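You operate a simulated robot arm through the tools that you are given. There is no shell and no other tool.

Carry out the task below with a simulated two-armed robot. There is one attempt and no reset: what you move stays moved.

## Task
Set the jig to the band card's length and clamp the buckle in.
Fine: free the jig knob, move the yellow slider, lock the knob again; the orange lever holds the black buckle; the cords end taut; the black clip stays under the red lever. Where these are worked on the way, their far stop is far enough and under half their travel is too little: jig knob.
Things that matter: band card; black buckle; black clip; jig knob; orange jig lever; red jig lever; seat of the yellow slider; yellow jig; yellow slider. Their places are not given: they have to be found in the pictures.

Only the result counts: the job must be done as asked and must still hold three seconds after the hand-in. Knocking over, shifting, dropping, spilling or breaking anything else fails it.

## Robot
Two 7-joint arms with two-finger grippers on one trunk that stands fixed in place. Base frame: the origin is at the foot of the trunk, x ahead of it, y to its left, z up; the work surface is at about z = 747. Lengths are in mm, angles in degrees, forces in N, time in s.
The left shoulder is at [90, 216, 1220], the right one opposite. With the tool pointing down near the work surface each hand reaches from about 180 to 860 mm from the base axis, measured 20 degrees to its own side. Payload 3.43 kg a hand.
Tool frame (each hand has its own): the origin (TCP) lies between the finger pads and is the grasp point; the fingertips stand 20 mm ahead of it; z points along the fingers, y is the line along which they close. The gripper opens to 124 mm; its body begins 93 mm behind the TCP.
Orientation is told as [roll, pitch, yaw] about the base's x, y, z axes, in that order, counted from this pose: with the fingers straight down and closing along the base's y, the tool's x points along the base's -x, its y along +y and its z along -z.

## Interface
- The arms move only by the tool play_rows. It takes "left_moves", "right_moves" or both (then of equal length, played together; a hand with none holds still); each is a list of rows, each an object (a shift or turn left out is 0, a gripper value left out holds the last) with "travel": the shift along the tool's x, y, z in units of 30 mm (1.0 is 30 mm), a list of three; "delta_rot": the turn, a rotation vector about the tool's x, y, z in units of 5 degrees (1.0 is 5 degrees), a list of three; "claw": the closure, from 0 (fully open) to 1 (shut). In form: [{"travel": [tx, ty, tz], "delta_rot": [ax, ay, az], "claw": claw}, ...]. A call has 1 to 20 rows; each row shifts and turns the commanded pose from where the row before left it, along the tool's axes as they then stand. A call with a number of a shift or a turn outside -1 to 1 is refused whole. Rows are played at 5 a second. More than 50 mm and 8.6 degrees between two rows, or a gripper value outside its range, and nothing of the call is played. Where a pose cannot be reached the arm comes as near as it can. A force on the tool above 40 N (or 10 N above the force at the start of the call, whichever is more), or a blocked arm, ends the call early, and 0.2 s more pass. Each finger travels about 72 mm/s and halts on what it meets, pressing with about 25 N; the grip force reading is that of the motor and also rises with nothing between the fingers. The clock runs only during rows and for 0.2 s after the last one: add rows that do not move to give the fingers time. The reply holds the time, the measured pose of the TCP, the force on the tool along the base axes, the opening and the grip force, in the units named above and with some noise, with the torque about the TCP (base axes, N m) and any sound that the robot's microphone picked up.
- Cameras (640 x 400 px; columns grow to the right, rows downward): "scene" is now at [213, 45, 1382.3]; the picture's right is [0.51, -0.86, 0.00], its down [-0.53, -0.31, -0.79] and it looks along [0.68, 0.40, -0.61] (base axes); focal length 300 px, centre (320, 200). "left" rides on the left gripper at [82, -14, -140] in its tool frame; the picture's right is [0.17, 0.99, 0.00], its down [-0.83, 0.14, -0.54] and it looks along [-0.53, 0.09, 0.84] (tool axes); focal length 243 px, centre (320, 200). "right" rides on the right gripper at [82, 14, -140] in its tool frame; the picture's right is [-0.17, 0.99, 0.00], its down [-0.83, -0.14, -0.54] and it looks along [-0.53, -0.09, 0.84] (tool axes); focal length 243 px, centre (320, 200).
- snapshot(camera): a new picture of that camera. The clock stands still meanwhile.
- slide_trunk(by): moves the trunk up (or, below 0, down) by that many mm; the arms and the scene camera ride with it, the base frame stays. It gives what a move gives, with no picture.
- pan_tilt(pan, tilt): turns the head with the scene camera to pan (to the left, within 80 degrees either way) and tilt (down, from -29 to 69), counted from straight ahead of the robot (the tilt from the chest, where the trunk bows). It gives what a move gives.
- pixel_to_xyz(camera, pixels): for up to 12 pixels [column, row] of the newest picture of that camera ("zoom" is the newest enlarged one), the place [x, y, z] in the base frame of the surface seen there, good to about 2 mm. The clock stands still meanwhile.
- zoom(camera, box): a new picture of the part [left, top, right, bottom] of that camera's present view, enlarged. The clock stands still meanwhile.
- hand_in(): hands the job in; it is judged then, once.

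Open the grippers and draw the arms clear of the work before you hand the job in, unless the task says otherwise.

The tools are called after "Request:" as a command line: name --argument value ..., lists and objects as JSON in quotes. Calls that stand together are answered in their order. play_rows: Moves the arms, as the interface text tells. Its arguments: {"type":"object","properties":{"left_moves":{"type":"array","items":{"type":"object","properties":{"travel":{"type":"array","items":{"type":"number"}},"delta_rot":{"type":"array","items":{"type":"number"}},"claw":{"type":"number"}}}},"right_moves":{"type":"array","items":{"type":"object","properties":{"travel":{"type":"array","items":{"type":"number"}},"delta_rot":{"type":"array","items":{"type":"number"}},"claw":{"type":"number"}}}}},"required":[]} The other tools are called the same way: slide_trunk (by) moves the trunk up or down; pan_tilt (pan, tilt) turns the head that bears the scene camera; snapshot (camera) takes a picture; pixel_to_xyz (camera, pixels) gives the place of the surface under pixels of a picture; zoom (camera, box) takes an enlarged picture of a part of a camera's view; hand_in () hands the job in.

At the start:

```text
time: 0.0
left_ee_pos: [439.1, 399.7, 1136.0]
left_tool_rot: [0.0, 0.0, 0.0]
left_ft_force: [-0.2, -0.1, 0.4]
left_torque: [0.01, -0.02, -0.01]
left_gripper_width: 124.1
left_grip_force: 0.0
right_ee_pos: [510.2, -42.3, 1093.8]
right_tool_rot: [0.1, -0.1, 0.1]
right_ft_force: [0.9, 0.3, -0.5]
right_torque: [0.0, 0.0, -0.02]
right_gripper_width: 124.1
right_grip_force: 0.0
trunk travel left (down, up): [-375.0, 216.0]
head pan, tilt (commanded): [30.7, 37.7]
```

scene: 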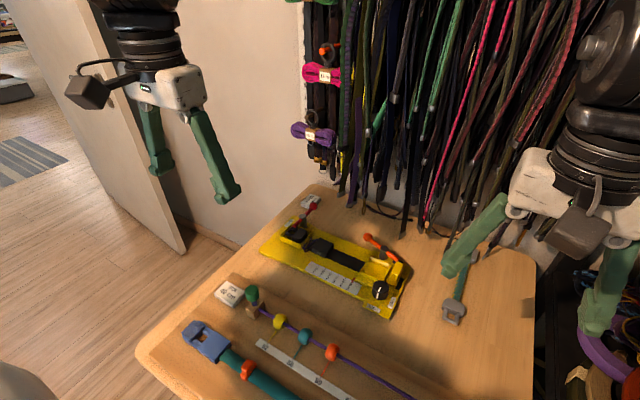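
right: 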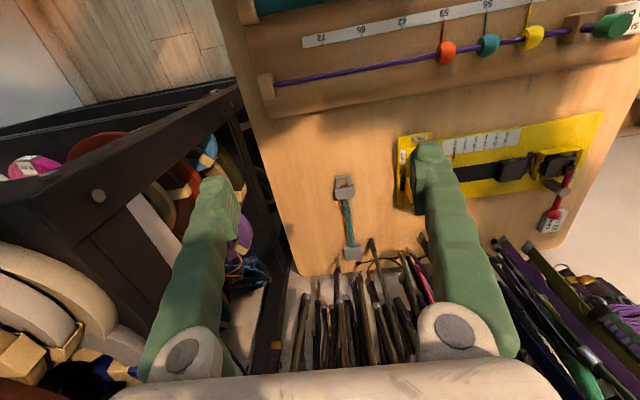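
left: 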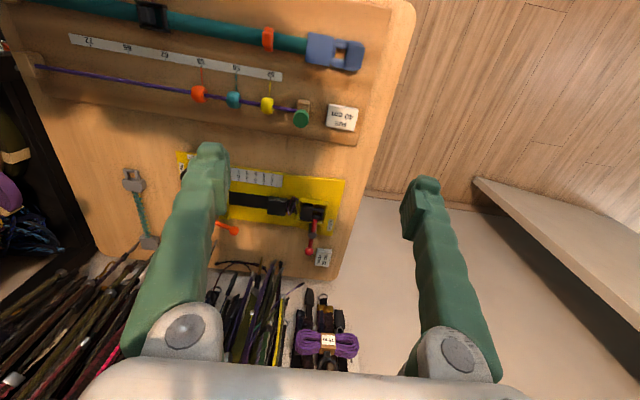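

I look first at the jig region (scene about 260-410, 190-320) and at the cards (310,200) and (228,293) enlarged.

Request:
zoom --camera "scene" --box '[250, 180, 420, 325]'

Request:
zoom --camera "scene" --box '[130, 270, 460, 400]'

Request:
zoom --camera "left" --box '[160, 80, 380, 280]'

Request:
zoom --camera "right" --box '[380, 90, 640, 250]'

```text
2.76 times, centred on (335, 252) of scene
```

zoom: 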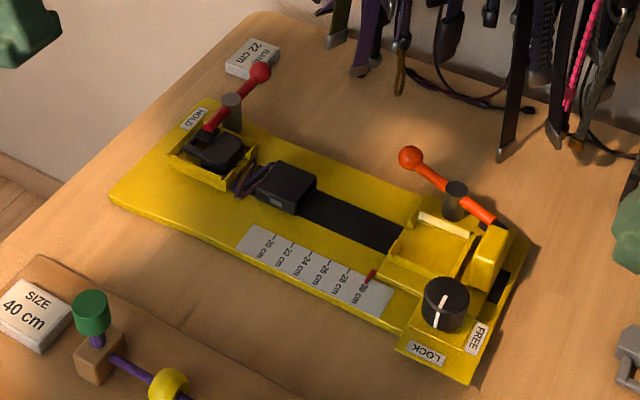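

```text
1.94 times, centred on (295, 335) of scene
```

zoom: 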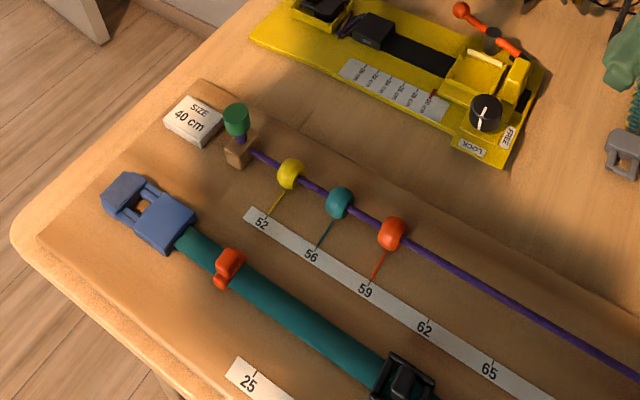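

```text
2.00 times, centred on (270, 180) of left
```

zoom: 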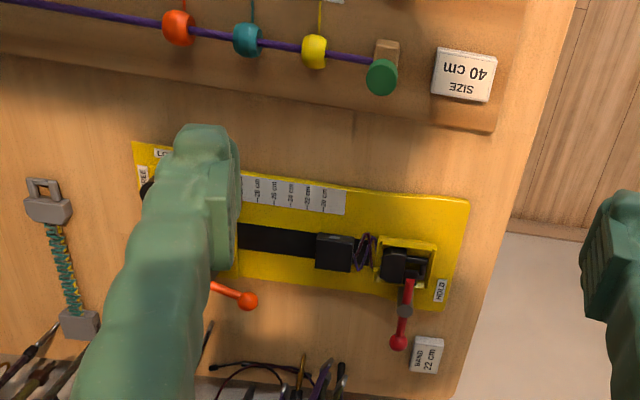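

```text
2.46 times, centred on (510, 170) of right
```

zoom: 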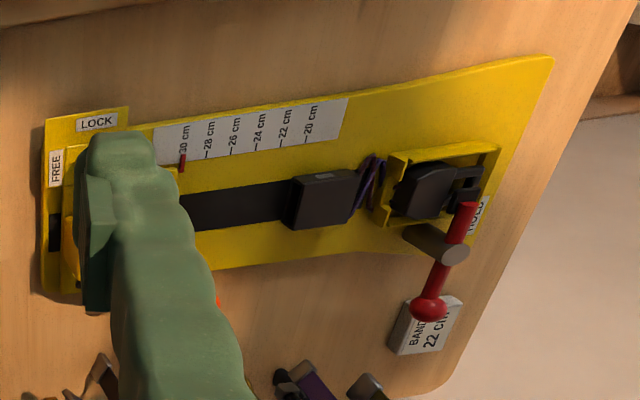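

The band card reads 22 cm and the slider's red pointer stands at 30 cm. I re-take a tighter scene zoom of the jig to measure its parts.

Request:
zoom --camera "scene" --box '[255, 190, 415, 320]'

```text
3.08 times, centred on (335, 255) of scene
```

zoom: 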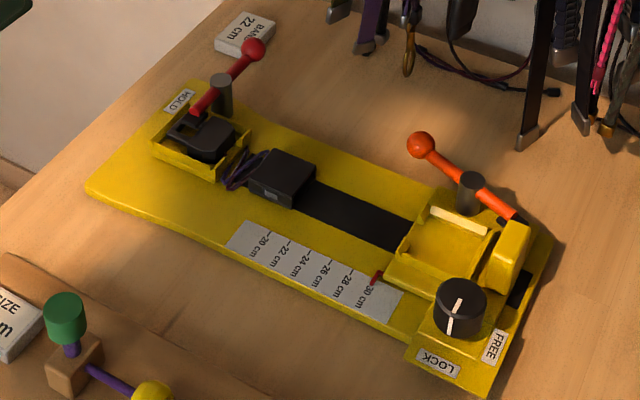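

I measure the jig parts in this zoom: knob (460,295), slider block (508,250), seat (447,240), pointer (377,277), ticks, buckle (285,172), levers.

Request:
pixel_to_xyz --camera "zoom" --pixels '[[461, 292], [508, 240], [440, 245], [377, 277], [268, 232], [290, 243], [368, 286], [285, 170], [421, 143], [468, 182], [520, 219], [205, 135]]'

Request:
pixel_to_xyz --camera "zoom" --pixels '[[90, 190], [460, 395], [552, 235], [195, 85], [252, 48], [222, 82], [195, 110], [440, 362], [495, 345], [405, 240], [435, 207], [460, 220]]'

```text
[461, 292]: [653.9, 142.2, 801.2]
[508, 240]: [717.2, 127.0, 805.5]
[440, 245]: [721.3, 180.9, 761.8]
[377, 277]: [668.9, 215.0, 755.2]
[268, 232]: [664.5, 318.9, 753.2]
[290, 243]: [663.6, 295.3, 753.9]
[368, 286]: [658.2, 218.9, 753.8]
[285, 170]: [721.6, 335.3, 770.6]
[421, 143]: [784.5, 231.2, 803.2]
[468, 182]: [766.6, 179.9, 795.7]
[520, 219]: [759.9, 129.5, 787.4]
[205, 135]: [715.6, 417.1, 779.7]
```

```text
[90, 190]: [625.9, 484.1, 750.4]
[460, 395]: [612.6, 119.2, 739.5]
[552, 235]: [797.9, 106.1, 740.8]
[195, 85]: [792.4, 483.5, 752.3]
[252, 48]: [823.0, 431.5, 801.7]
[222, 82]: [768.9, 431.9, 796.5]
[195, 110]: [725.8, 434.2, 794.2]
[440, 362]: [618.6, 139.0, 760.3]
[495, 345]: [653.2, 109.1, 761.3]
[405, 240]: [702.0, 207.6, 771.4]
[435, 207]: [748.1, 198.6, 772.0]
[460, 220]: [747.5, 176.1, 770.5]
```

The jig runs nearly along y: 30 cm tick at y≈219, 20 cm tick at y≈319, so the slider has to go about 80 mm towards +y. I bring the left hand over the jig, well above it, for a close view with its camera.

Request:
play_rows --left_moves '[{"travel": [-0.5, -0.65, 0.65]}, {"travel": [-0.5, -0.65, 0.65]}, {"travel": [-0.5, -0.65, 0.65]}, {"travel": [-0.5, -0.65, 0.65]}, {"travel": [-0.5, -0.65, 0.65]}, {"travel": [-0.5, -0.65, 0.65]}, {"travel": [-0.5, -0.65, 0.65]}, {"travel": [-0.5, -0.65, 0.65]}, {"travel": [0, 0, 0]}]'

Request:
snapshot --camera "left"

```text
time: 2.0
left_ee_pos: [557.6, 243.1, 983.0]
left_tool_rot: [0.0, 0.0, 0.1]
left_ft_force: [-1.0, -1.0, -0.1]
left_torque: [-0.01, -0.05, 0.01]
left_gripper_width: 124.3
left_grip_force: 0.0
right_ee_pos: [510.3, -43.7, 1094.0]
right_tool_rot: [-0.1, -0.1, -0.1]
right_ft_force: [-0.3, 0.2, 0.5]
right_torque: [-0.01, -0.04, 0.01]
right_gripper_width: 124.2
right_grip_force: 0.0
trunk travel left (down, up): [-375.0, 216.0]
head pan, tilt (commanded): [30.7, 37.7]
```

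```text
taken
```

left: 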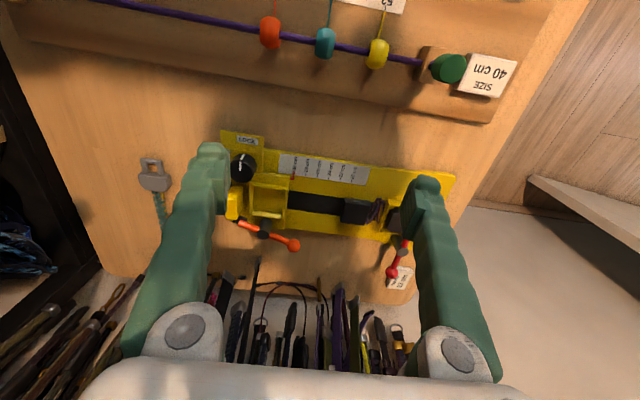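

The jig now lies between the fingers (slider about (265,200), knob (243,168)); I enlarge that part.

Request:
zoom --camera "left" --box '[215, 125, 335, 260]'

Request:
zoom --camera "left" --box '[330, 165, 450, 285]'

Request:
zoom --camera "scene" --box '[340, 220, 420, 325]'

```text
2.96 times, centred on (275, 192) of left
```

zoom: 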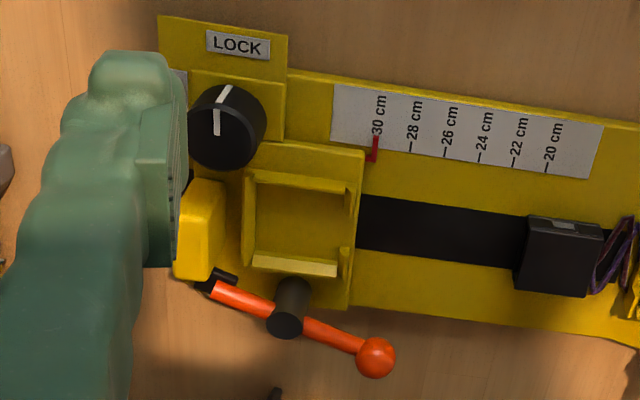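

```text
3.33 times, centred on (390, 225) of left
```

zoom: 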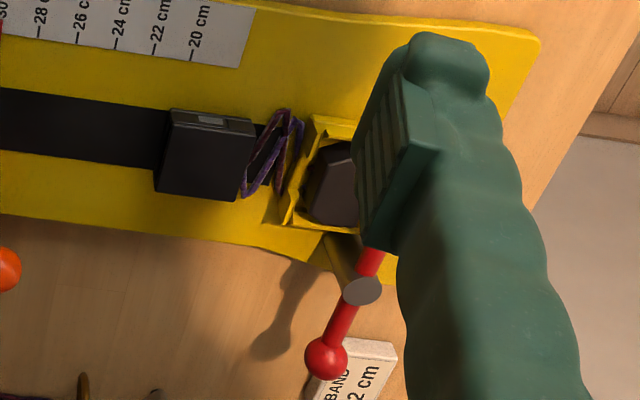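

```text
3.81 times, centred on (380, 272) of scene
```

zoom: 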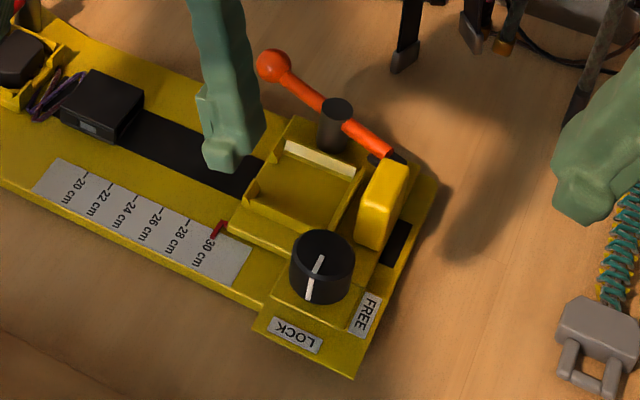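

The knob pointer stands at LOCK with FREE a quarter turn away; the seat is a three-walled box open towards the buckle. I measure knob, block, seat walls and lever in the newest scene zoom.

Request:
pixel_to_xyz --camera "zoom" --pixels '[[296, 256], [350, 258], [323, 237], [323, 274], [323, 300], [385, 175], [365, 235], [405, 165], [360, 170], [270, 210], [235, 228], [310, 186]]'

Request:
pixel_to_xyz --camera "zoom" --pixels '[[295, 333], [365, 312], [353, 376], [255, 330], [438, 188], [395, 245], [335, 105], [273, 66], [395, 155], [320, 163], [290, 140], [250, 187]]'

```text
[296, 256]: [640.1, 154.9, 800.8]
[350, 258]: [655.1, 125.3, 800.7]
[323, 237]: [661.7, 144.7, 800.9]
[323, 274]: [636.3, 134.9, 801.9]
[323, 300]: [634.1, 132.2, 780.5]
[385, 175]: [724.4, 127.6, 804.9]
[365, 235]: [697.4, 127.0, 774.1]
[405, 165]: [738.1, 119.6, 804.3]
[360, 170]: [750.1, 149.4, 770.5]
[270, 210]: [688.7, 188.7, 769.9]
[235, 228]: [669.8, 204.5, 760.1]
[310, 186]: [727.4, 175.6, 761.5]
```

```text
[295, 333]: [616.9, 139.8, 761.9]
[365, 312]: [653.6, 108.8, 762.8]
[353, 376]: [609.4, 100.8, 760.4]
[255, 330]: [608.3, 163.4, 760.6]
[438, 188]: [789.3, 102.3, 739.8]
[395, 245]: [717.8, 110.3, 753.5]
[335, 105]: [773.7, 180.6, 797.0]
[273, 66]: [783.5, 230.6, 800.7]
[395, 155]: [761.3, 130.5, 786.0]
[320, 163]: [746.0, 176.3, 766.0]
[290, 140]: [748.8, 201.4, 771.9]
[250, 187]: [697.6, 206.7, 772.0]
```

Knob centre is about (649,140), top z 801, width about 35; the handle block stands at x 697–740, y 115–135. I measure my own finger sizes in the left picture and draw the right arm back out of the way.

Request:
snapshot --camera "left"

Request:
pixel_to_xyz --camera "left" --pixels '[[213, 147], [201, 160], [225, 160], [200, 205], [222, 205], [427, 182], [410, 235], [438, 195], [420, 245], [400, 240], [232, 185], [395, 215]]'

Request:
play_rows --right_moves '[{"travel": [0.6, -0.6, 0]}, {"travel": [0.6, -0.6, 0]}, {"travel": [0.6, -0.6, 0]}, {"travel": [0.6, -0.6, 0]}, {"travel": [0.6, -0.6, 0]}, {"travel": [0.6, -0.6, 0]}, {"travel": [0, 0, 0]}]'

```text
taken
```

left: 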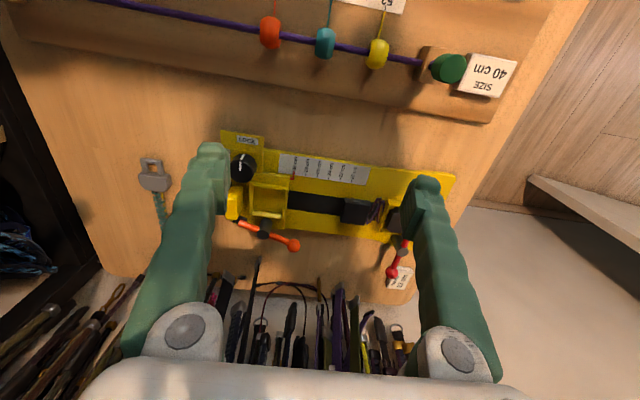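

```text
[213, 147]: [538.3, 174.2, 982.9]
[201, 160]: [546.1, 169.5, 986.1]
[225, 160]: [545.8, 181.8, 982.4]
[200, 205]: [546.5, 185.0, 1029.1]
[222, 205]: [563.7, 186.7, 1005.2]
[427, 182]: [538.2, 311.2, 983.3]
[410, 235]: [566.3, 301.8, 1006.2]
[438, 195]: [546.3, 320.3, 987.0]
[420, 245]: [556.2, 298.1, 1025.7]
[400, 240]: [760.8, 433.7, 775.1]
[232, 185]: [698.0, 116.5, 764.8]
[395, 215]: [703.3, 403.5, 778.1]
```

```text
time: 3.6
left_ee_pos: [560.1, 242.5, 982.2]
left_tool_rot: [0.0, 0.0, -0.1]
left_ft_force: [0.2, -0.5, 0.5]
left_torque: [0.0, 0.03, -0.02]
left_gripper_width: 124.2
left_grip_force: 0.0
right_ee_pos: [405.1, -152.1, 1092.6]
right_tool_rot: [0.0, -0.1, -0.1]
right_ft_force: [0.6, 0.1, -0.5]
right_torque: [0.01, 0.0, 0.01]
right_gripper_width: 124.0
right_grip_force: 0.1
trunk travel left (down, up): [-375.0, 216.0]
head pan, tilt (commanded): [30.7, 37.7]
```

Fingers are about 24–40 mm wide, 18 mm thick. I bring the left hand over the knob (649,140) at z≈900, half close it and turn it 60° clockwise (from above) as the start position for the turn to FREE.

Request:
play_rows --left_moves '[{"travel": [-0.594, -0.68, 0.547], "claw": 0.5}, {"travel": [-0.594, -0.68, 0.547]}, {"travel": [-0.594, -0.68, 0.547]}, {"travel": [-0.594, -0.68, 0.547]}, {"travel": [-0.594, -0.68, 0.547]}, {"delta_rot": [0, 0, 1]}, {"delta_rot": [0, 0, 1]}, {"delta_rot": [0, 0, 1]}, {"delta_rot": [0, 0, 1]}, {"delta_rot": [0, 0, 1]}, {"delta_rot": [0, 0, 1]}, {"delta_rot": [0, 0, 1]}, {"delta_rot": [0, 0, 1]}, {"delta_rot": [0, 0, 1]}, {"delta_rot": [0, 0, 1]}, {"delta_rot": [0, 0, 1]}, {"delta_rot": [0, 0, 1]}, {"travel": [0, 0, 0]}, {"travel": [0, 0, 0]}]'

Request:
snapshot --camera "left"

Request:
snapshot --camera "scene"

```text
time: 7.6
left_ee_pos: [606.1, 267.2, 937.9]
left_tool_rot: [0.0, -0.2, -60.0]
left_ft_force: [-0.4, -0.2, -0.1]
left_torque: [0.01, -0.01, -0.01]
left_gripper_width: 62.1
left_grip_force: 0.1
left hand out of reach, approached as far as the arm can: row 1, 2, 3, 4, 5
right_ee_pos: [403.6, -151.2, 1091.6]
right_tool_rot: [0.1, 0.0, -0.1]
right_ft_force: [-0.8, -0.5, 1.2]
right_torque: [0.03, -0.02, 0.01]
right_gripper_width: 123.8
right_grip_force: 0.1
trunk travel left (down, up): [-375.0, 216.0]
head pan, tilt (commanded): [30.7, 37.7]
```

```text
taken
```

left: 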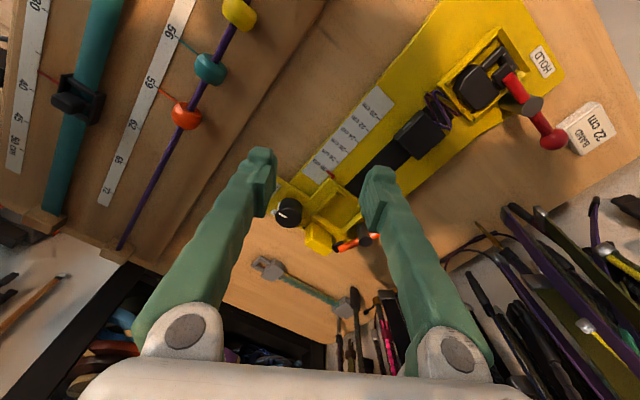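

```text
taken
```

scene: 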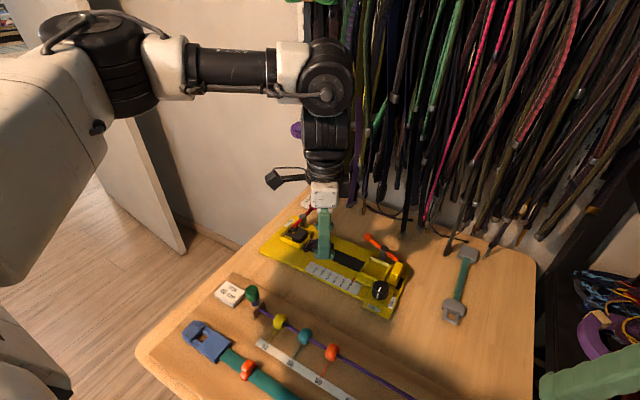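

The hand is at (606,267,938), yaw −60: rows 1–5 were reported out of reach, perhaps a joint limit at yaw 0. I try again towards the knob from this turned pose.

Request:
play_rows --left_moves '[{"travel": [-0.73, -0.146, 0.21]}, {"travel": [-0.73, -0.146, 0.21]}, {"travel": [-0.73, -0.146, 0.21]}, {"travel": [-0.73, -0.146, 0.21]}, {"travel": [-0.73, -0.146, 0.21]}, {"travel": [-0.73, -0.146, 0.21]}, {"travel": [0, 0, 0]}]'

```text
time: 9.2
left_ee_pos: [605.8, 266.2, 937.9]
left_tool_rot: [-0.1, -0.2, -60.0]
left_ft_force: [0.0, -0.5, -0.1]
left_torque: [0.02, -0.01, 0.02]
left_gripper_width: 61.9
left_grip_force: 0.1
left hand out of reach, approached as far as the arm can: row 1, 2, 3, 4, 5, 6
right_ee_pos: [404.1, -150.7, 1091.9]
right_tool_rot: [0.0, 0.1, -0.1]
right_ft_force: [-0.6, -0.3, 0.3]
right_torque: [-0.05, -0.04, 0.0]
right_gripper_width: 124.0
right_grip_force: 0.1
trunk travel left (down, up): [-375.0, 216.0]
head pan, tilt (commanded): [30.7, 37.7]
```

The left arm stays stuck at (606,266,938). I probe which direction is limited: first straight up 60 mm, then towards −y.

Request:
play_rows --left_moves '[{"travel": [0, 0, -0.7]}, {"travel": [0, 0, -0.7]}, {"travel": [0, 0, -0.7]}, {"travel": [0, 0, 0]}]'

Request:
play_rows --left_moves '[{"travel": [-0.5, -0.29, 0]}, {"travel": [-0.5, -0.29, 0]}, {"travel": [-0.5, -0.29, 0]}, {"travel": [0, 0, 0]}]'

```text
time: 10.2
left_ee_pos: [601.5, 271.0, 997.7]
left_tool_rot: [0.0, -0.3, -60.0]
left_ft_force: [0.0, -0.2, 0.0]
left_torque: [0.01, 0.04, 0.02]
left_gripper_width: 62.2
left_grip_force: 0.1
left hand out of reach, approached as far as the arm can: row 3
right_ee_pos: [404.1, -151.3, 1092.6]
right_tool_rot: [0.0, 0.0, -0.1]
right_ft_force: [0.4, -1.1, -0.3]
right_torque: [-0.02, 0.06, 0.0]
right_gripper_width: 124.0
right_grip_force: 0.0
trunk travel left (down, up): [-375.0, 216.0]
head pan, tilt (commanded): [30.7, 37.7]
```

```text
time: 11.2
left_ee_pos: [576.1, 248.7, 992.9]
left_tool_rot: [0.0, -0.3, -60.0]
left_ft_force: [0.2, 0.1, -0.5]
left_torque: [0.02, -0.01, -0.02]
left_gripper_width: 61.9
left_grip_force: 0.0
left hand out of reach, approached as far as the arm can: row 1, 2, 3
right_ee_pos: [403.5, -150.0, 1093.0]
right_tool_rot: [0.0, 0.0, -0.1]
right_ft_force: [-0.1, -0.6, -0.4]
right_torque: [0.04, 0.02, 0.02]
right_gripper_width: 123.8
right_grip_force: 0.1
trunk travel left (down, up): [-375.0, 216.0]
head pan, tilt (commanded): [30.7, 37.7]
```

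The left arm behaves as if at a reach boundary here, high up with the elbow out. I test going straight down (free space: tips stay above z≈850) before moving inward.

Request:
play_rows --left_moves '[{"travel": [0, 0, 0.8]}, {"travel": [0, 0, 0.8]}, {"travel": [0, 0, 0.8]}, {"travel": [0, 0, 0.8]}, {"travel": [0, 0, 0]}]'

Request:
play_rows --left_moves '[{"travel": [-0.5, -0.29, 0]}, {"travel": [-0.5, -0.29, 0]}, {"travel": [-0.5, -0.29, 0]}, {"travel": [0, 0, 0]}]'

Request:
snapshot --camera "scene"

```text
time: 12.4
left_ee_pos: [576.0, 248.5, 897.5]
left_tool_rot: [0.0, 0.1, -59.9]
left_ft_force: [0.5, 0.4, -1.0]
left_torque: [0.03, 0.03, 0.02]
left_gripper_width: 61.9
left_grip_force: 0.1
right_ee_pos: [403.3, -151.0, 1092.4]
right_tool_rot: [0.0, 0.0, -0.1]
right_ft_force: [-1.1, -0.4, 0.8]
right_torque: [0.0, -0.01, 0.03]
right_gripper_width: 124.0
right_grip_force: 0.0
trunk travel left (down, up): [-375.0, 216.0]
head pan, tilt (commanded): [30.7, 37.7]
```

```text
time: 13.4
left_ee_pos: [557.7, 230.4, 896.6]
left_tool_rot: [0.0, -0.3, -60.0]
left_ft_force: [0.7, -0.9, -0.5]
left_torque: [-0.01, -0.04, 0.02]
left_gripper_width: 61.9
left_grip_force: 0.1
left hand out of reach, approached as far as the arm can: row 1, 2, 3
right_ee_pos: [403.7, -151.0, 1092.9]
right_tool_rot: [0.1, 0.0, -0.2]
right_ft_force: [-0.3, -0.2, 0.7]
right_torque: [0.01, -0.02, -0.02]
right_gripper_width: 124.0
right_grip_force: 0.0
trunk travel left (down, up): [-375.0, 216.0]
head pan, tilt (commanded): [30.7, 37.7]
```

```text
taken
```

scene: 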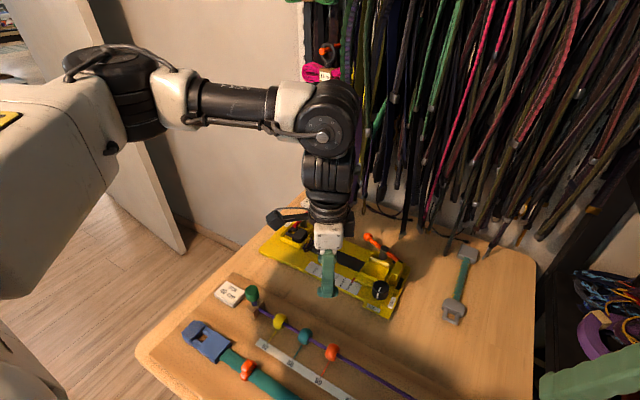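

The left arm still cannot come inward past about y≈230 here. The right arm started much further inward (510,−42), so I draw the left arm back to its own side and try the right hand for the knob.

Request:
play_rows --left_moves '[{"travel": [0.91, 0.04, -0.49]}, {"travel": [0.91, 0.04, -0.49]}, {"travel": [0.91, 0.04, -0.49]}, {"travel": [0.91, 0.04, -0.49]}, {"travel": [0.91, 0.04, -0.49]}, {"travel": [0.91, 0.04, -0.49]}, {"travel": [0.91, 0.04, -0.49]}, {"travel": [0, 0, 0]}]'

Request:
play_rows --right_moves '[{"travel": [-0.68, 0.81, 0.536], "claw": 0.5}, {"travel": [-0.68, 0.81, 0.536]}, {"travel": [-0.68, 0.81, 0.536]}, {"travel": [-0.68, 0.81, 0.536]}, {"travel": [-0.68, 0.81, 0.536]}, {"travel": [-0.68, 0.81, 0.536]}, {"travel": [-0.68, 0.81, 0.536]}, {"travel": [-0.68, 0.81, 0.536]}, {"travel": [0, 0, 0]}]'

Request:
snapshot --camera "scene"

```text
time: 15.2
left_ee_pos: [469.2, 397.6, 1000.0]
left_tool_rot: [0.0, 0.1, -59.9]
left_ft_force: [-0.7, 0.2, 0.8]
left_torque: [0.04, 0.01, -0.03]
left_gripper_width: 61.7
left_grip_force: 0.0
right_ee_pos: [404.0, -150.4, 1093.4]
right_tool_rot: [0.0, 0.0, 0.0]
right_ft_force: [0.4, 0.0, -0.3]
right_torque: [0.01, -0.03, -0.02]
right_gripper_width: 124.0
right_grip_force: 0.1
trunk travel left (down, up): [-375.0, 216.0]
head pan, tilt (commanded): [30.7, 37.7]
```

```text
time: 17.4
left_ee_pos: [468.1, 398.4, 999.6]
left_tool_rot: [0.0, -0.1, -60.0]
left_ft_force: [-0.3, 0.3, 0.1]
left_torque: [0.0, -0.02, 0.02]
left_gripper_width: 61.9
left_grip_force: 0.0
right_ee_pos: [600.3, 18.1, 998.6]
right_tool_rot: [5.1, -0.4, -5.5]
right_ft_force: [-0.2, -0.4, -0.2]
right_torque: [0.02, -0.02, -0.02]
right_gripper_width: 61.9
right_grip_force: 0.1
trunk travel left (down, up): [-375.0, 216.0]
head pan, tilt (commanded): [30.7, 37.7]
stopped in row 9 (right hand): the arm was blocked; the commanded pose is now the measured one
```

```text
taken
```

scene: 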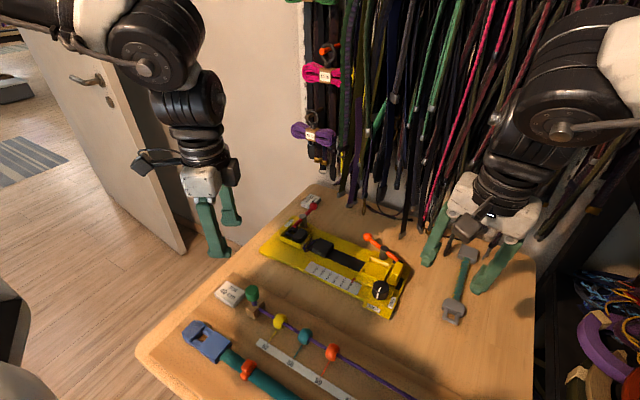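

The right hand got to (600,18,998) and then was "blocked". I pan the head to the right to see what the right arm is doing, then left.

Request:
pan_tilt --pan -15 --tilt 25

Request:
snapshot --camera "scene"

Request:
pan_tilt --pan -60 --tilt 40

Request:
snapshot --camera "scene"

Request:
pan_tilt --pan 65 --tilt 40

Request:
snapshot --camera "scene"

```text
time: 18.5
left_ee_pos: [469.6, 399.1, 998.8]
left_tool_rot: [0.0, -0.1, -60.0]
left_ft_force: [-0.1, 0.7, 0.1]
left_torque: [-0.01, -0.01, -0.01]
left_gripper_width: 61.9
left_grip_force: 0.1
right_ee_pos: [601.4, 17.8, 999.3]
right_tool_rot: [4.9, -0.6, -5.4]
right_ft_force: [-0.5, 0.9, 0.4]
right_torque: [-0.01, -0.05, -0.04]
right_gripper_width: 62.0
right_grip_force: 0.0
trunk travel left (down, up): [-375.0, 216.0]
head pan, tilt (commanded): [-15.0, 25.0]
```

```text
taken
```

scene: 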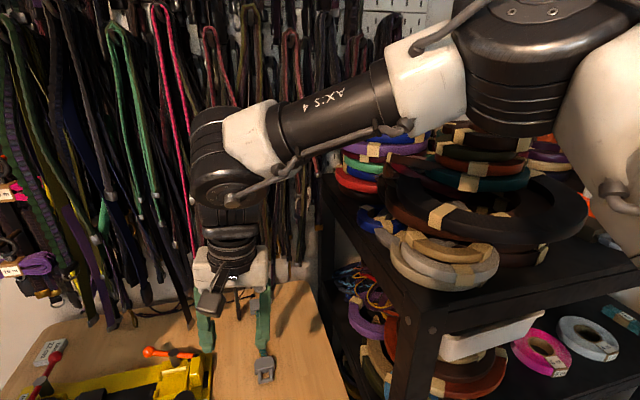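

```text
time: 19.6
left_ee_pos: [469.8, 399.0, 999.0]
left_tool_rot: [0.1, 0.0, -60.0]
left_ft_force: [-0.1, -0.4, -0.4]
left_torque: [0.0, 0.05, 0.0]
left_gripper_width: 62.0
left_grip_force: 0.1
right_ee_pos: [600.3, 18.2, 999.2]
right_tool_rot: [5.0, -0.5, -5.3]
right_ft_force: [-0.6, 0.5, -0.2]
right_torque: [-0.02, 0.03, 0.02]
right_gripper_width: 62.1
right_grip_force: 0.0
trunk travel left (down, up): [-375.0, 216.0]
head pan, tilt (commanded): [-60.0, 40.0]
```

```text
taken
```

scene: 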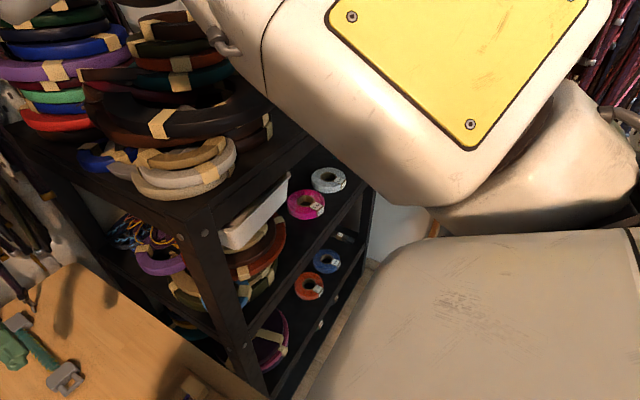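

```text
time: 21.7
left_ee_pos: [470.1, 399.3, 998.8]
left_tool_rot: [0.1, 0.0, -60.1]
left_ft_force: [0.1, -0.1, 0.1]
left_torque: [0.03, 0.01, 0.01]
left_gripper_width: 62.0
left_grip_force: 0.1
right_ee_pos: [600.1, 17.3, 1000.4]
right_tool_rot: [5.0, -0.5, -5.5]
right_ft_force: [0.4, -0.6, 0.8]
right_torque: [-0.01, -0.02, 0.0]
right_gripper_width: 61.9
right_grip_force: 0.0
trunk travel left (down, up): [-375.0, 216.0]
head pan, tilt (commanded): [65.0, 40.0]
```

```text
taken
```

scene: 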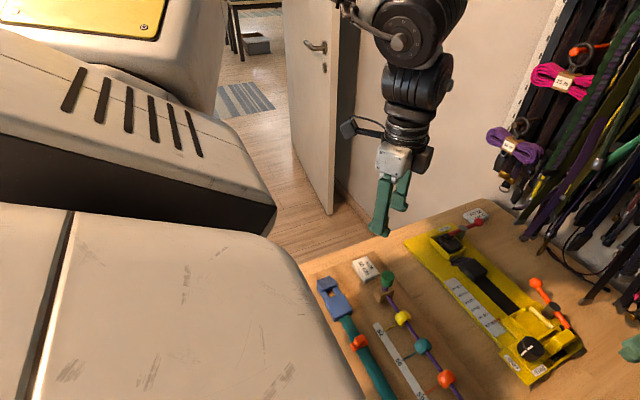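

The right side has a shelf with stacked rolls near the right elbow; I must not touch it. I look again there and measure elbow, forearm and rolls.

Request:
pan_tilt --pan -30 --tilt 25

Request:
snapshot --camera "scene"

```text
time: 23.4
left_ee_pos: [469.8, 398.3, 999.6]
left_tool_rot: [0.0, -0.2, -59.9]
left_ft_force: [0.5, 0.0, 1.1]
left_torque: [-0.01, 0.01, 0.02]
left_gripper_width: 61.7
left_grip_force: 0.0
right_ee_pos: [599.8, 18.3, 998.8]
right_tool_rot: [4.9, -0.5, -5.3]
right_ft_force: [-0.5, -0.3, 0.0]
right_torque: [-0.01, -0.01, -0.04]
right_gripper_width: 62.2
right_grip_force: 0.1
trunk travel left (down, up): [-375.0, 216.0]
head pan, tilt (commanded): [-30.0, 25.0]
```

```text
taken
```

scene: 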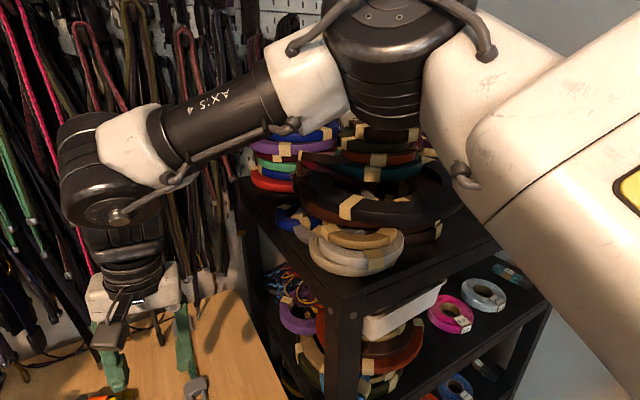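

I query positions of the right elbow (385,30), forearm (215,105), wrist (105,200), and the rolls and shelf nearby.

Request:
pixel_to_xyz --camera "scene" --pixels '[[385, 25], [385, 105], [310, 80], [215, 105], [110, 205], [90, 160], [390, 130], [380, 190], [440, 190], [345, 255], [490, 160], [455, 60]]'

```text
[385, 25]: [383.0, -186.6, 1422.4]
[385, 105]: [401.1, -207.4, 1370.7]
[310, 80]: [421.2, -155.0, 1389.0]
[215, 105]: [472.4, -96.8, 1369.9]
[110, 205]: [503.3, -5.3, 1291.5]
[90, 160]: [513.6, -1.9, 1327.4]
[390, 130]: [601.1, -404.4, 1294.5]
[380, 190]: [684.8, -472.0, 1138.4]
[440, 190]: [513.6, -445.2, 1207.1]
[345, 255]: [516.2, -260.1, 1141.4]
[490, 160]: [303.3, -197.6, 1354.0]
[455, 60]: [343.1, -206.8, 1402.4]
```

The right elbow is up at about (400,−210,1400), clear of the rolls (nearest at (601,−404)). I straighten the right hand and lower it over the free table here to see whether it moves freely lower down.

Request:
play_rows --right_moves '[{"travel": [0, 0, 0.3], "delta_rot": [0.49, 0.05, -0.53]}, {"travel": [0, 0, 0.3], "delta_rot": [0.49, 0.05, -0.53]}, {"travel": [0, 0, 0.6]}, {"travel": [0, 0, 0.6]}, {"travel": [0, 0, 0.6]}, {"travel": [0, 0, 0]}]'

Request:
snapshot --camera "scene"

```text
time: 24.2
left_ee_pos: [469.6, 398.6, 998.7]
left_tool_rot: [0.0, 0.0, -60.0]
left_ft_force: [-0.4, 0.5, 0.0]
left_torque: [0.0, 0.0, -0.02]
left_gripper_width: 61.9
left_grip_force: 0.0
right_ee_pos: [635.7, -12.7, 1008.3]
right_tool_rot: [5.7, -1.0, -6.0]
right_ft_force: [0.5, 0.2, 0.5]
right_torque: [-0.01, 0.02, 0.01]
right_gripper_width: 62.1
right_grip_force: 0.0
trunk travel left (down, up): [-375.0, 216.0]
head pan, tilt (commanded): [-30.0, 25.0]
stopped in row 3 (right hand): the arm was blocked; the commanded pose is now the measured one
```

```text
taken
```

scene: 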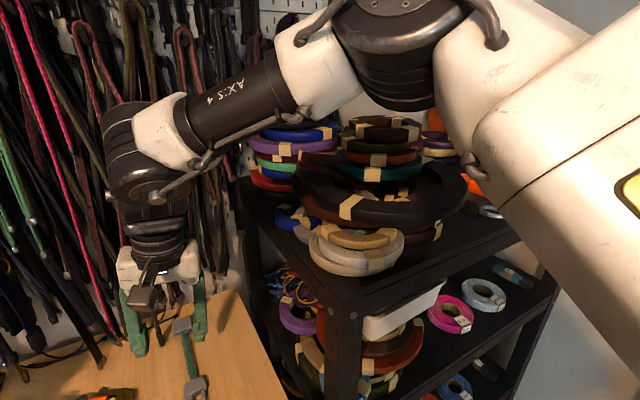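

The right arm drifts outward instead of going down, as if its solution were flipping, so I stop using it that way. I look at the left arm's posture to understand its joints.

Request:
pan_tilt --pan 62 --tilt 10

Request:
snapshot --camera "scene"

```text
time: 25.9
left_ee_pos: [470.3, 398.4, 999.7]
left_tool_rot: [0.0, -0.1, -60.0]
left_ft_force: [0.0, -0.3, 0.2]
left_torque: [0.02, 0.0, -0.01]
left_gripper_width: 62.1
left_grip_force: 0.1
right_ee_pos: [635.7, -10.5, 1008.7]
right_tool_rot: [5.8, -1.0, -6.0]
right_ft_force: [-1.3, -0.1, 0.4]
right_torque: [0.02, 0.0, 0.01]
right_gripper_width: 61.8
right_grip_force: 0.1
trunk travel left (down, up): [-375.0, 216.0]
head pan, tilt (commanded): [62.0, 10.0]
```

```text
taken
```

scene: 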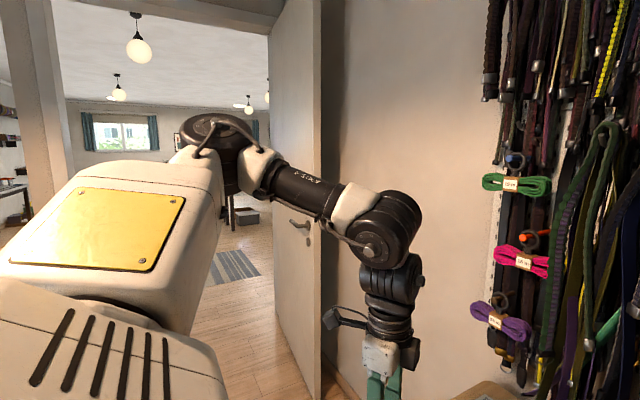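

I measure the left arm's elbow (218,135), forearm (300,190), wrist (385,225) and the upper-arm shell.

Request:
pixel_to_xyz --camera "scene" --pixels '[[215, 125], [230, 155], [255, 170], [300, 188], [350, 205], [390, 225], [370, 252], [395, 285], [385, 325], [125, 230], [190, 175], [100, 340]]'

```text
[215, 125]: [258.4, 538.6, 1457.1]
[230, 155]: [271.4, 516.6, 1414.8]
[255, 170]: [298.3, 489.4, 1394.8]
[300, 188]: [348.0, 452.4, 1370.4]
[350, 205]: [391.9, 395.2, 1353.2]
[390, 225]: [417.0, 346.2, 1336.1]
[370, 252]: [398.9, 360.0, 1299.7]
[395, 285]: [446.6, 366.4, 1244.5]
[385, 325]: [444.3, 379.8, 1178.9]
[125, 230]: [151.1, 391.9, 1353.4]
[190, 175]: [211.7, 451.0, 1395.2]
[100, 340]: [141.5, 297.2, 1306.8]
```

Both arms appear to hang on local joint limits. I first bring the right hand back towards its earlier free pose (404,−151,1093), straightening it.

Request:
play_rows --right_moves '[{"travel": [0.6, -0.35, -0.2]}, {"travel": [0.6, -0.35, -0.2]}, {"travel": [0.6, -0.35, -0.2]}, {"travel": [0.6, -0.35, -0.2]}, {"travel": [0, 0, 0]}]'

```text
time: 27.1
left_ee_pos: [469.9, 400.2, 998.4]
left_tool_rot: [0.0, 0.0, -60.0]
left_ft_force: [0.2, 0.7, 0.3]
left_torque: [-0.02, -0.03, 0.01]
left_gripper_width: 62.1
left_grip_force: 0.0
right_ee_pos: [556.7, -47.9, 1027.1]
right_tool_rot: [5.6, -1.0, -5.7]
right_ft_force: [0.9, -0.1, 0.2]
right_torque: [-0.02, 0.02, 0.01]
right_gripper_width: 62.1
right_grip_force: 0.1
trunk travel left (down, up): [-375.0, 216.0]
head pan, tilt (commanded): [62.0, 10.0]
```

That moved as asked. I continue back and straighten the right hand's tilt (5.6, −1, −5.7).

Request:
play_rows --right_moves '[{"travel": [0.6, -0.35, -0.3], "delta_rot": [0.56, 0.1, -0.57]}, {"travel": [0.6, -0.35, -0.3], "delta_rot": [0.56, 0.1, -0.57]}, {"travel": [0.6, -0.35, -0.3]}, {"travel": [0.6, -0.35, -0.3]}, {"travel": [0.6, -0.5, -0.3]}, {"travel": [0.6, -0.5, -0.3]}, {"travel": [0.3, -0.5, -0.3]}, {"travel": [0, 0, 0]}]'

```text
time: 28.9
left_ee_pos: [469.2, 398.8, 997.6]
left_tool_rot: [0.0, 0.1, -59.9]
left_ft_force: [0.9, -0.3, -0.3]
left_torque: [-0.01, 0.01, -0.01]
left_gripper_width: 61.9
left_grip_force: 0.2
right_ee_pos: [436.2, -132.5, 1087.3]
right_tool_rot: [-0.1, -0.3, 0.0]
right_ft_force: [0.3, 0.1, 0.5]
right_torque: [-0.01, -0.01, -0.01]
right_gripper_width: 62.0
right_grip_force: 0.1
trunk travel left (down, up): [-375.0, 216.0]
head pan, tilt (commanded): [62.0, 10.0]
```

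The right arm is back and free at (436,−132,1087). Now I test the left arm: rise to z≈1100 first, then go inward (−y) up there where the right arm's start pose suggests room.

Request:
play_rows --left_moves '[{"travel": [0, 0, -0.8]}, {"travel": [0, 0, -0.8]}, {"travel": [0, 0, -0.8]}, {"travel": [0, 0, -0.8]}, {"travel": [-0.577, -0.333, 0]}, {"travel": [-0.577, -0.333, 0]}, {"travel": [-0.577, -0.333, 0]}, {"travel": [-0.577, -0.333, 0]}, {"travel": [-0.577, -0.333, 0]}, {"travel": [-0.577, -0.333, 0]}, {"travel": [-0.577, -0.333, 0]}, {"travel": [-0.577, -0.333, 0]}, {"travel": [0, 0, 0]}]'

Request:
snapshot --camera "scene"

```text
time: 31.6
left_ee_pos: [467.4, 239.6, 1095.8]
left_tool_rot: [0.0, 0.0, -60.0]
left_ft_force: [-0.2, -0.8, -0.2]
left_torque: [0.01, -0.03, 0.0]
left_gripper_width: 62.1
left_grip_force: 0.0
right_ee_pos: [437.1, -133.4, 1087.7]
right_tool_rot: [-0.2, -0.3, 0.0]
right_ft_force: [0.2, -0.7, -0.1]
right_torque: [-0.01, 0.02, 0.02]
right_gripper_width: 61.9
right_grip_force: 0.0
trunk travel left (down, up): [-375.0, 216.0]
head pan, tilt (commanded): [62.0, 10.0]
```

```text
taken
```

scene: 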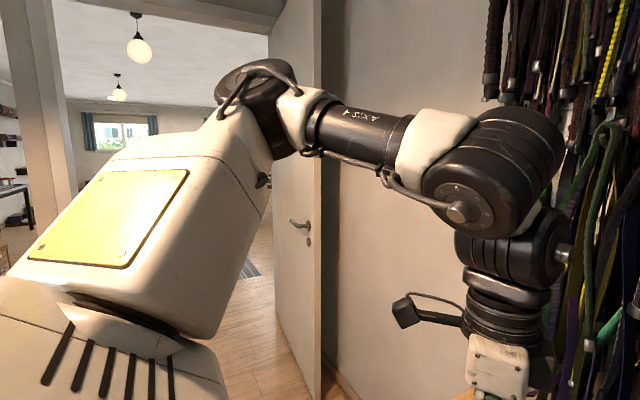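

Inward at z≈1096 works without complaint down to y=240. I continue to y≈140, then forward in steps.

Request:
play_rows --left_moves '[{"travel": [-0.577, -0.333, 0]}, {"travel": [-0.577, -0.333, 0]}, {"travel": [-0.577, -0.333, 0]}, {"travel": [-0.577, -0.333, 0]}, {"travel": [-0.577, -0.333, 0]}, {"travel": [0, 0, 0]}]'

Request:
play_rows --left_moves '[{"travel": [-0.333, 0.577, 0]}, {"travel": [-0.333, 0.577, 0]}, {"travel": [-0.333, 0.577, 0]}, {"travel": [-0.333, 0.577, 0]}, {"travel": [0, 0, 0]}]'

Request:
snapshot --camera "scene"

```text
time: 33.0
left_ee_pos: [469.0, 209.2, 1094.7]
left_tool_rot: [0.1, 0.0, -60.1]
left_ft_force: [-0.5, 0.5, -1.1]
left_torque: [-0.05, 0.02, -0.01]
left_gripper_width: 62.4
left_grip_force: 0.2
left hand out of reach, approached as far as the arm can: row 2, 3, 4, 5
right_ee_pos: [437.7, -132.0, 1086.7]
right_tool_rot: [-0.1, -0.3, 0.0]
right_ft_force: [0.2, 0.5, -0.6]
right_torque: [-0.04, 0.02, -0.02]
right_gripper_width: 62.0
right_grip_force: 0.1
trunk travel left (down, up): [-375.0, 216.0]
head pan, tilt (commanded): [62.0, 10.0]
```

```text
time: 34.2
left_ee_pos: [531.6, 239.5, 1087.5]
left_tool_rot: [0.0, -0.2, -60.1]
left_ft_force: [0.5, -0.2, -0.3]
left_torque: [-0.01, 0.01, 0.02]
left_gripper_width: 62.1
left_grip_force: 0.1
left hand out of reach, approached as far as the arm can: row 1, 2, 3, 4
right_ee_pos: [436.9, -132.9, 1086.7]
right_tool_rot: [-0.1, -0.3, 0.0]
right_ft_force: [-0.7, -0.1, 0.3]
right_torque: [0.03, 0.0, 0.05]
right_gripper_width: 62.0
right_grip_force: 0.1
trunk travel left (down, up): [-375.0, 216.0]
head pan, tilt (commanded): [62.0, 10.0]
```

```text
taken
```

scene: 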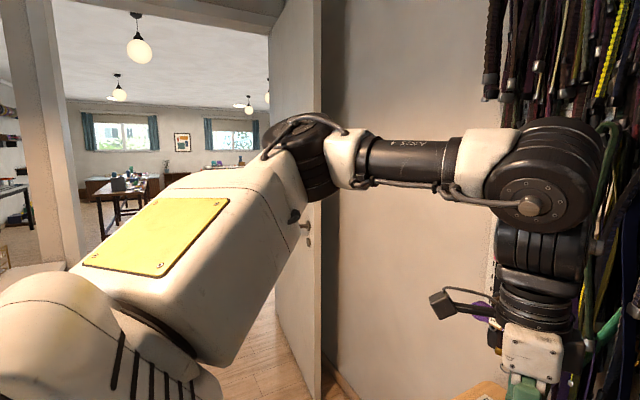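

The boundary seems to be the same line (469,209)→(531,239)→(606,266). I measure the elbow, forearm and wrist of the left arm here to identify which joint limits.

Request:
pixel_to_xyz --camera "scene" --pixels '[[300, 130], [315, 175], [345, 160], [400, 160], [470, 165], [535, 190], [530, 207], [540, 255], [545, 305], [160, 235], [235, 185], [80, 330]]'

```text
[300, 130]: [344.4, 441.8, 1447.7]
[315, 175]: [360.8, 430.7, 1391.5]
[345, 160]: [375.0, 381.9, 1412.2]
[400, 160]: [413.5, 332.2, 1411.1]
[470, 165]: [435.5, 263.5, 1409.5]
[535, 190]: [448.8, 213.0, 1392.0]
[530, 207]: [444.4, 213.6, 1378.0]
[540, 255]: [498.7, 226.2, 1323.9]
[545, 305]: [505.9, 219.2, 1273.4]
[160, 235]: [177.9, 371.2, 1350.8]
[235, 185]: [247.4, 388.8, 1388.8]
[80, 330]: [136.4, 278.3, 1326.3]
```

Lower seems slightly better for coming inward, so I raise the trunk 200 mm (hands are in free air) and then lower the hand relative to the shoulder.

Request:
slide_trunk --by 200

Request:
play_rows --left_moves '[{"travel": [0, 0, 0.9]}, {"travel": [0, 0, 0.9]}, {"travel": [0, 0, 0.9]}, {"travel": [0, 0, 0.9]}, {"travel": [0, 0, 0.9]}, {"travel": [0, 0, 0.9]}, {"travel": [0, 0, 0.9]}, {"travel": [0, 0, 0.9]}, {"travel": [0, 0, 0.9]}, {"travel": [0, 0, 0.9]}, {"travel": [0, 0, 0.9]}, {"travel": [0, 0, 0.9]}, {"travel": [0, 0, 0]}]'

Request:
play_rows --left_moves '[{"travel": [-0.577, -0.333, 0]}, {"travel": [-0.577, -0.333, 0]}, {"travel": [-0.577, -0.333, 0]}, {"travel": [-0.577, -0.333, 0]}, {"travel": [0, 0, 0]}]'

```text
time: 36.4
left_ee_pos: [478.7, 240.4, 1466.5]
left_tool_rot: [18.5, -10.7, -61.8]
left_ft_force: [1.0, 0.6, 0.3]
left_torque: [-0.01, -0.02, 0.01]
left_gripper_width: 62.0
left_grip_force: 0.1
right_ee_pos: [438.9, -132.6, 1286.1]
right_tool_rot: [-0.1, -0.2, 0.0]
right_ft_force: [0.3, 0.3, -0.3]
right_torque: [-0.01, 0.05, -0.02]
right_gripper_width: 62.1
right_grip_force: 0.1
trunk travel left (down, up): [-575.0, 16.0]
head pan, tilt (commanded): [62.0, 10.0]
```

```text
time: 39.2
left_ee_pos: [597.6, 237.6, 1165.9]
left_tool_rot: [18.6, -10.7, -61.9]
left_ft_force: [-0.3, -0.4, -0.5]
left_torque: [0.01, -0.01, -0.04]
left_gripper_width: 62.2
left_grip_force: 0.0
right_ee_pos: [438.6, -132.6, 1288.4]
right_tool_rot: [-0.1, -0.4, 0.0]
right_ft_force: [-0.4, 1.0, 0.3]
right_torque: [0.01, -0.02, 0.0]
right_gripper_width: 61.9
right_grip_force: 0.0
trunk travel left (down, up): [-575.0, 16.0]
head pan, tilt (commanded): [62.0, 10.0]
```

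```text
time: 40.4
left_ee_pos: [597.1, 238.2, 1166.4]
left_tool_rot: [18.6, -10.7, -61.8]
left_ft_force: [0.1, 0.3, 0.1]
left_torque: [0.0, -0.03, -0.01]
left_gripper_width: 62.1
left_grip_force: 0.1
left hand out of reach, approached as far as the arm can: row 1, 2, 3, 4
right_ee_pos: [438.4, -131.7, 1288.2]
right_tool_rot: [-0.2, -0.3, 0.0]
right_ft_force: [-0.3, -0.1, -0.9]
right_torque: [0.0, 0.0, 0.01]
right_gripper_width: 62.0
right_grip_force: 0.0
trunk travel left (down, up): [-575.0, 16.0]
head pan, tilt (commanded): [62.0, 10.0]
```

The left hand tilted (18.6, −10.7) during the trunk move. I look at the arm before straightening it.

Request:
snapshot --camera "scene"

Request:
snapshot --camera "left"

```text
taken
```

scene: 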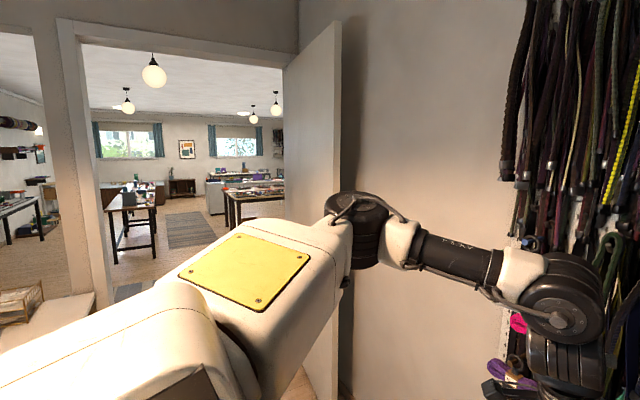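

```text
taken
```

left: 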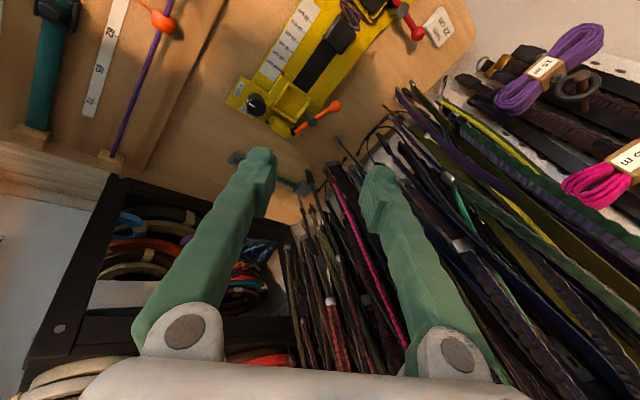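

I straighten the left hand's tilt in six rows, and see whether the pose is reachable.

Request:
play_rows --left_moves '[{"delta_rot": [0.62, 0.357, 0.058]}, {"delta_rot": [0.62, 0.357, 0.058]}, {"delta_rot": [0.62, 0.357, 0.058]}, {"delta_rot": [0.62, 0.357, 0.058]}, {"delta_rot": [0.62, 0.357, 0.058]}, {"delta_rot": [0.62, 0.357, 0.058]}, {"travel": [0, 0, 0]}]'

Request:
snapshot --camera "scene"

```text
time: 42.0
left_ee_pos: [597.0, 238.3, 1165.6]
left_tool_rot: [18.6, -10.7, -61.7]
left_ft_force: [0.3, -0.4, -0.6]
left_torque: [-0.01, 0.02, -0.01]
left_gripper_width: 62.0
left_grip_force: 0.0
left hand out of reach, approached as far as the arm can: row 1, 2, 3, 4, 5, 6
right_ee_pos: [438.3, -131.5, 1287.0]
right_tool_rot: [0.0, -0.3, 0.0]
right_ft_force: [-0.3, 0.8, 0.3]
right_torque: [0.0, -0.03, -0.04]
right_gripper_width: 62.1
right_grip_force: 0.0
trunk travel left (down, up): [-575.0, 16.0]
head pan, tilt (commanded): [62.0, 10.0]
```

```text
taken
```

scene: 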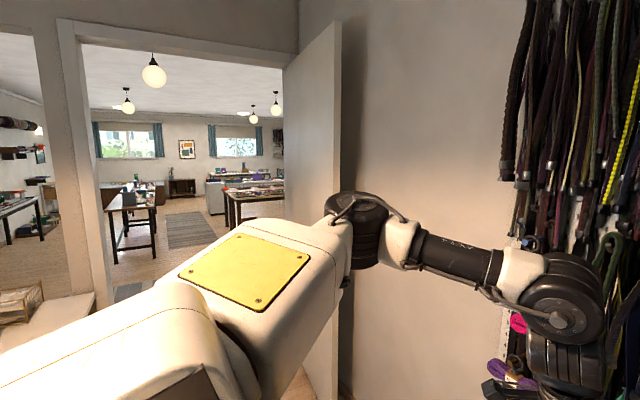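

The wrist can't come inward of about the shoulder's own azimuth at this height. I draw the hand back outward while straightening it, then test the inward limit with the hand lower relative to the raised shoulder.

Request:
play_rows --left_moves '[{"travel": [0.58, -0.38, 0], "delta_rot": [0.62, 0.357, 0.058]}, {"travel": [0.58, -0.38, 0], "delta_rot": [0.62, 0.357, 0.058]}, {"travel": [0.58, -0.38, 0], "delta_rot": [0.62, 0.357, 0.058]}, {"travel": [0.58, -0.38, 0], "delta_rot": [0.62, 0.357, 0.058]}, {"travel": [0.58, -0.38, 0], "delta_rot": [0.62, 0.357, 0.058]}, {"travel": [0.58, -0.38, 0], "delta_rot": [0.62, 0.357, 0.058]}, {"travel": [0, 0, 0]}]'

```text
time: 43.6
left_ee_pos: [488.9, 295.4, 1140.0]
left_tool_rot: [0.0, 0.0, -61.8]
left_ft_force: [0.6, 0.1, 0.7]
left_torque: [0.02, -0.02, -0.01]
left_gripper_width: 61.9
left_grip_force: 0.0
right_ee_pos: [437.5, -132.0, 1286.1]
right_tool_rot: [-0.1, -0.4, 0.0]
right_ft_force: [0.6, -0.2, 0.5]
right_torque: [-0.03, 0.03, -0.02]
right_gripper_width: 62.2
right_grip_force: 0.2
trunk travel left (down, up): [-575.0, 16.0]
head pan, tilt (commanded): [62.0, 10.0]
```

Straight again at (489,295,1140). I lower it to z≈950 while going forward to x≈600, then test inward.

Request:
play_rows --left_moves '[{"travel": [-0.274, 0.378, 0.79]}, {"travel": [-0.274, 0.378, 0.79]}, {"travel": [-0.274, 0.378, 0.79]}, {"travel": [-0.274, 0.378, 0.79]}, {"travel": [-0.274, 0.378, 0.79]}, {"travel": [-0.274, 0.378, 0.79]}, {"travel": [-0.274, 0.378, 0.79]}, {"travel": [-0.274, 0.378, 0.79]}, {"travel": [0, 0, 0]}]'

Request:
play_rows --left_moves '[{"travel": [-0.5875, -0.315, 0]}, {"travel": [-0.5875, -0.315, 0]}, {"travel": [-0.5875, -0.315, 0]}, {"travel": [-0.5875, -0.315, 0]}, {"travel": [-0.5875, -0.315, 0]}, {"travel": [-0.5875, -0.315, 0]}, {"travel": [0, 0, 0]}]'

```text
time: 45.6
left_ee_pos: [534.9, 341.2, 1004.4]
left_tool_rot: [0.0, -0.1, -61.8]
left_ft_force: [-1.1, 0.3, -0.2]
left_torque: [0.02, -0.03, 0.0]
left_gripper_width: 62.0
left_grip_force: 0.1
left hand out of reach, approached as far as the arm can: row 4, 5, 6, 7, 8
right_ee_pos: [438.0, -133.4, 1287.5]
right_tool_rot: [0.0, -0.4, 0.1]
right_ft_force: [0.7, 0.4, -0.1]
right_torque: [0.0, 0.0, 0.03]
right_gripper_width: 62.2
right_grip_force: 0.1
trunk travel left (down, up): [-575.0, 16.0]
head pan, tilt (commanded): [62.0, 10.0]
```

```text
time: 47.2
left_ee_pos: [492.5, 273.4, 1043.7]
left_tool_rot: [0.0, -0.1, -61.9]
left_ft_force: [0.5, -0.2, 0.4]
left_torque: [-0.02, 0.02, -0.01]
left_gripper_width: 62.0
left_grip_force: 0.0
left hand out of reach, approached as far as the arm can: row 1, 2, 3, 4, 5, 6
right_ee_pos: [438.4, -131.6, 1288.0]
right_tool_rot: [-0.1, -0.3, 0.0]
right_ft_force: [-0.4, 0.9, -0.8]
right_torque: [-0.04, 0.01, -0.01]
right_gripper_width: 61.8
right_grip_force: 0.1
trunk travel left (down, up): [-575.0, 16.0]
head pan, tilt (commanded): [62.0, 10.0]
```

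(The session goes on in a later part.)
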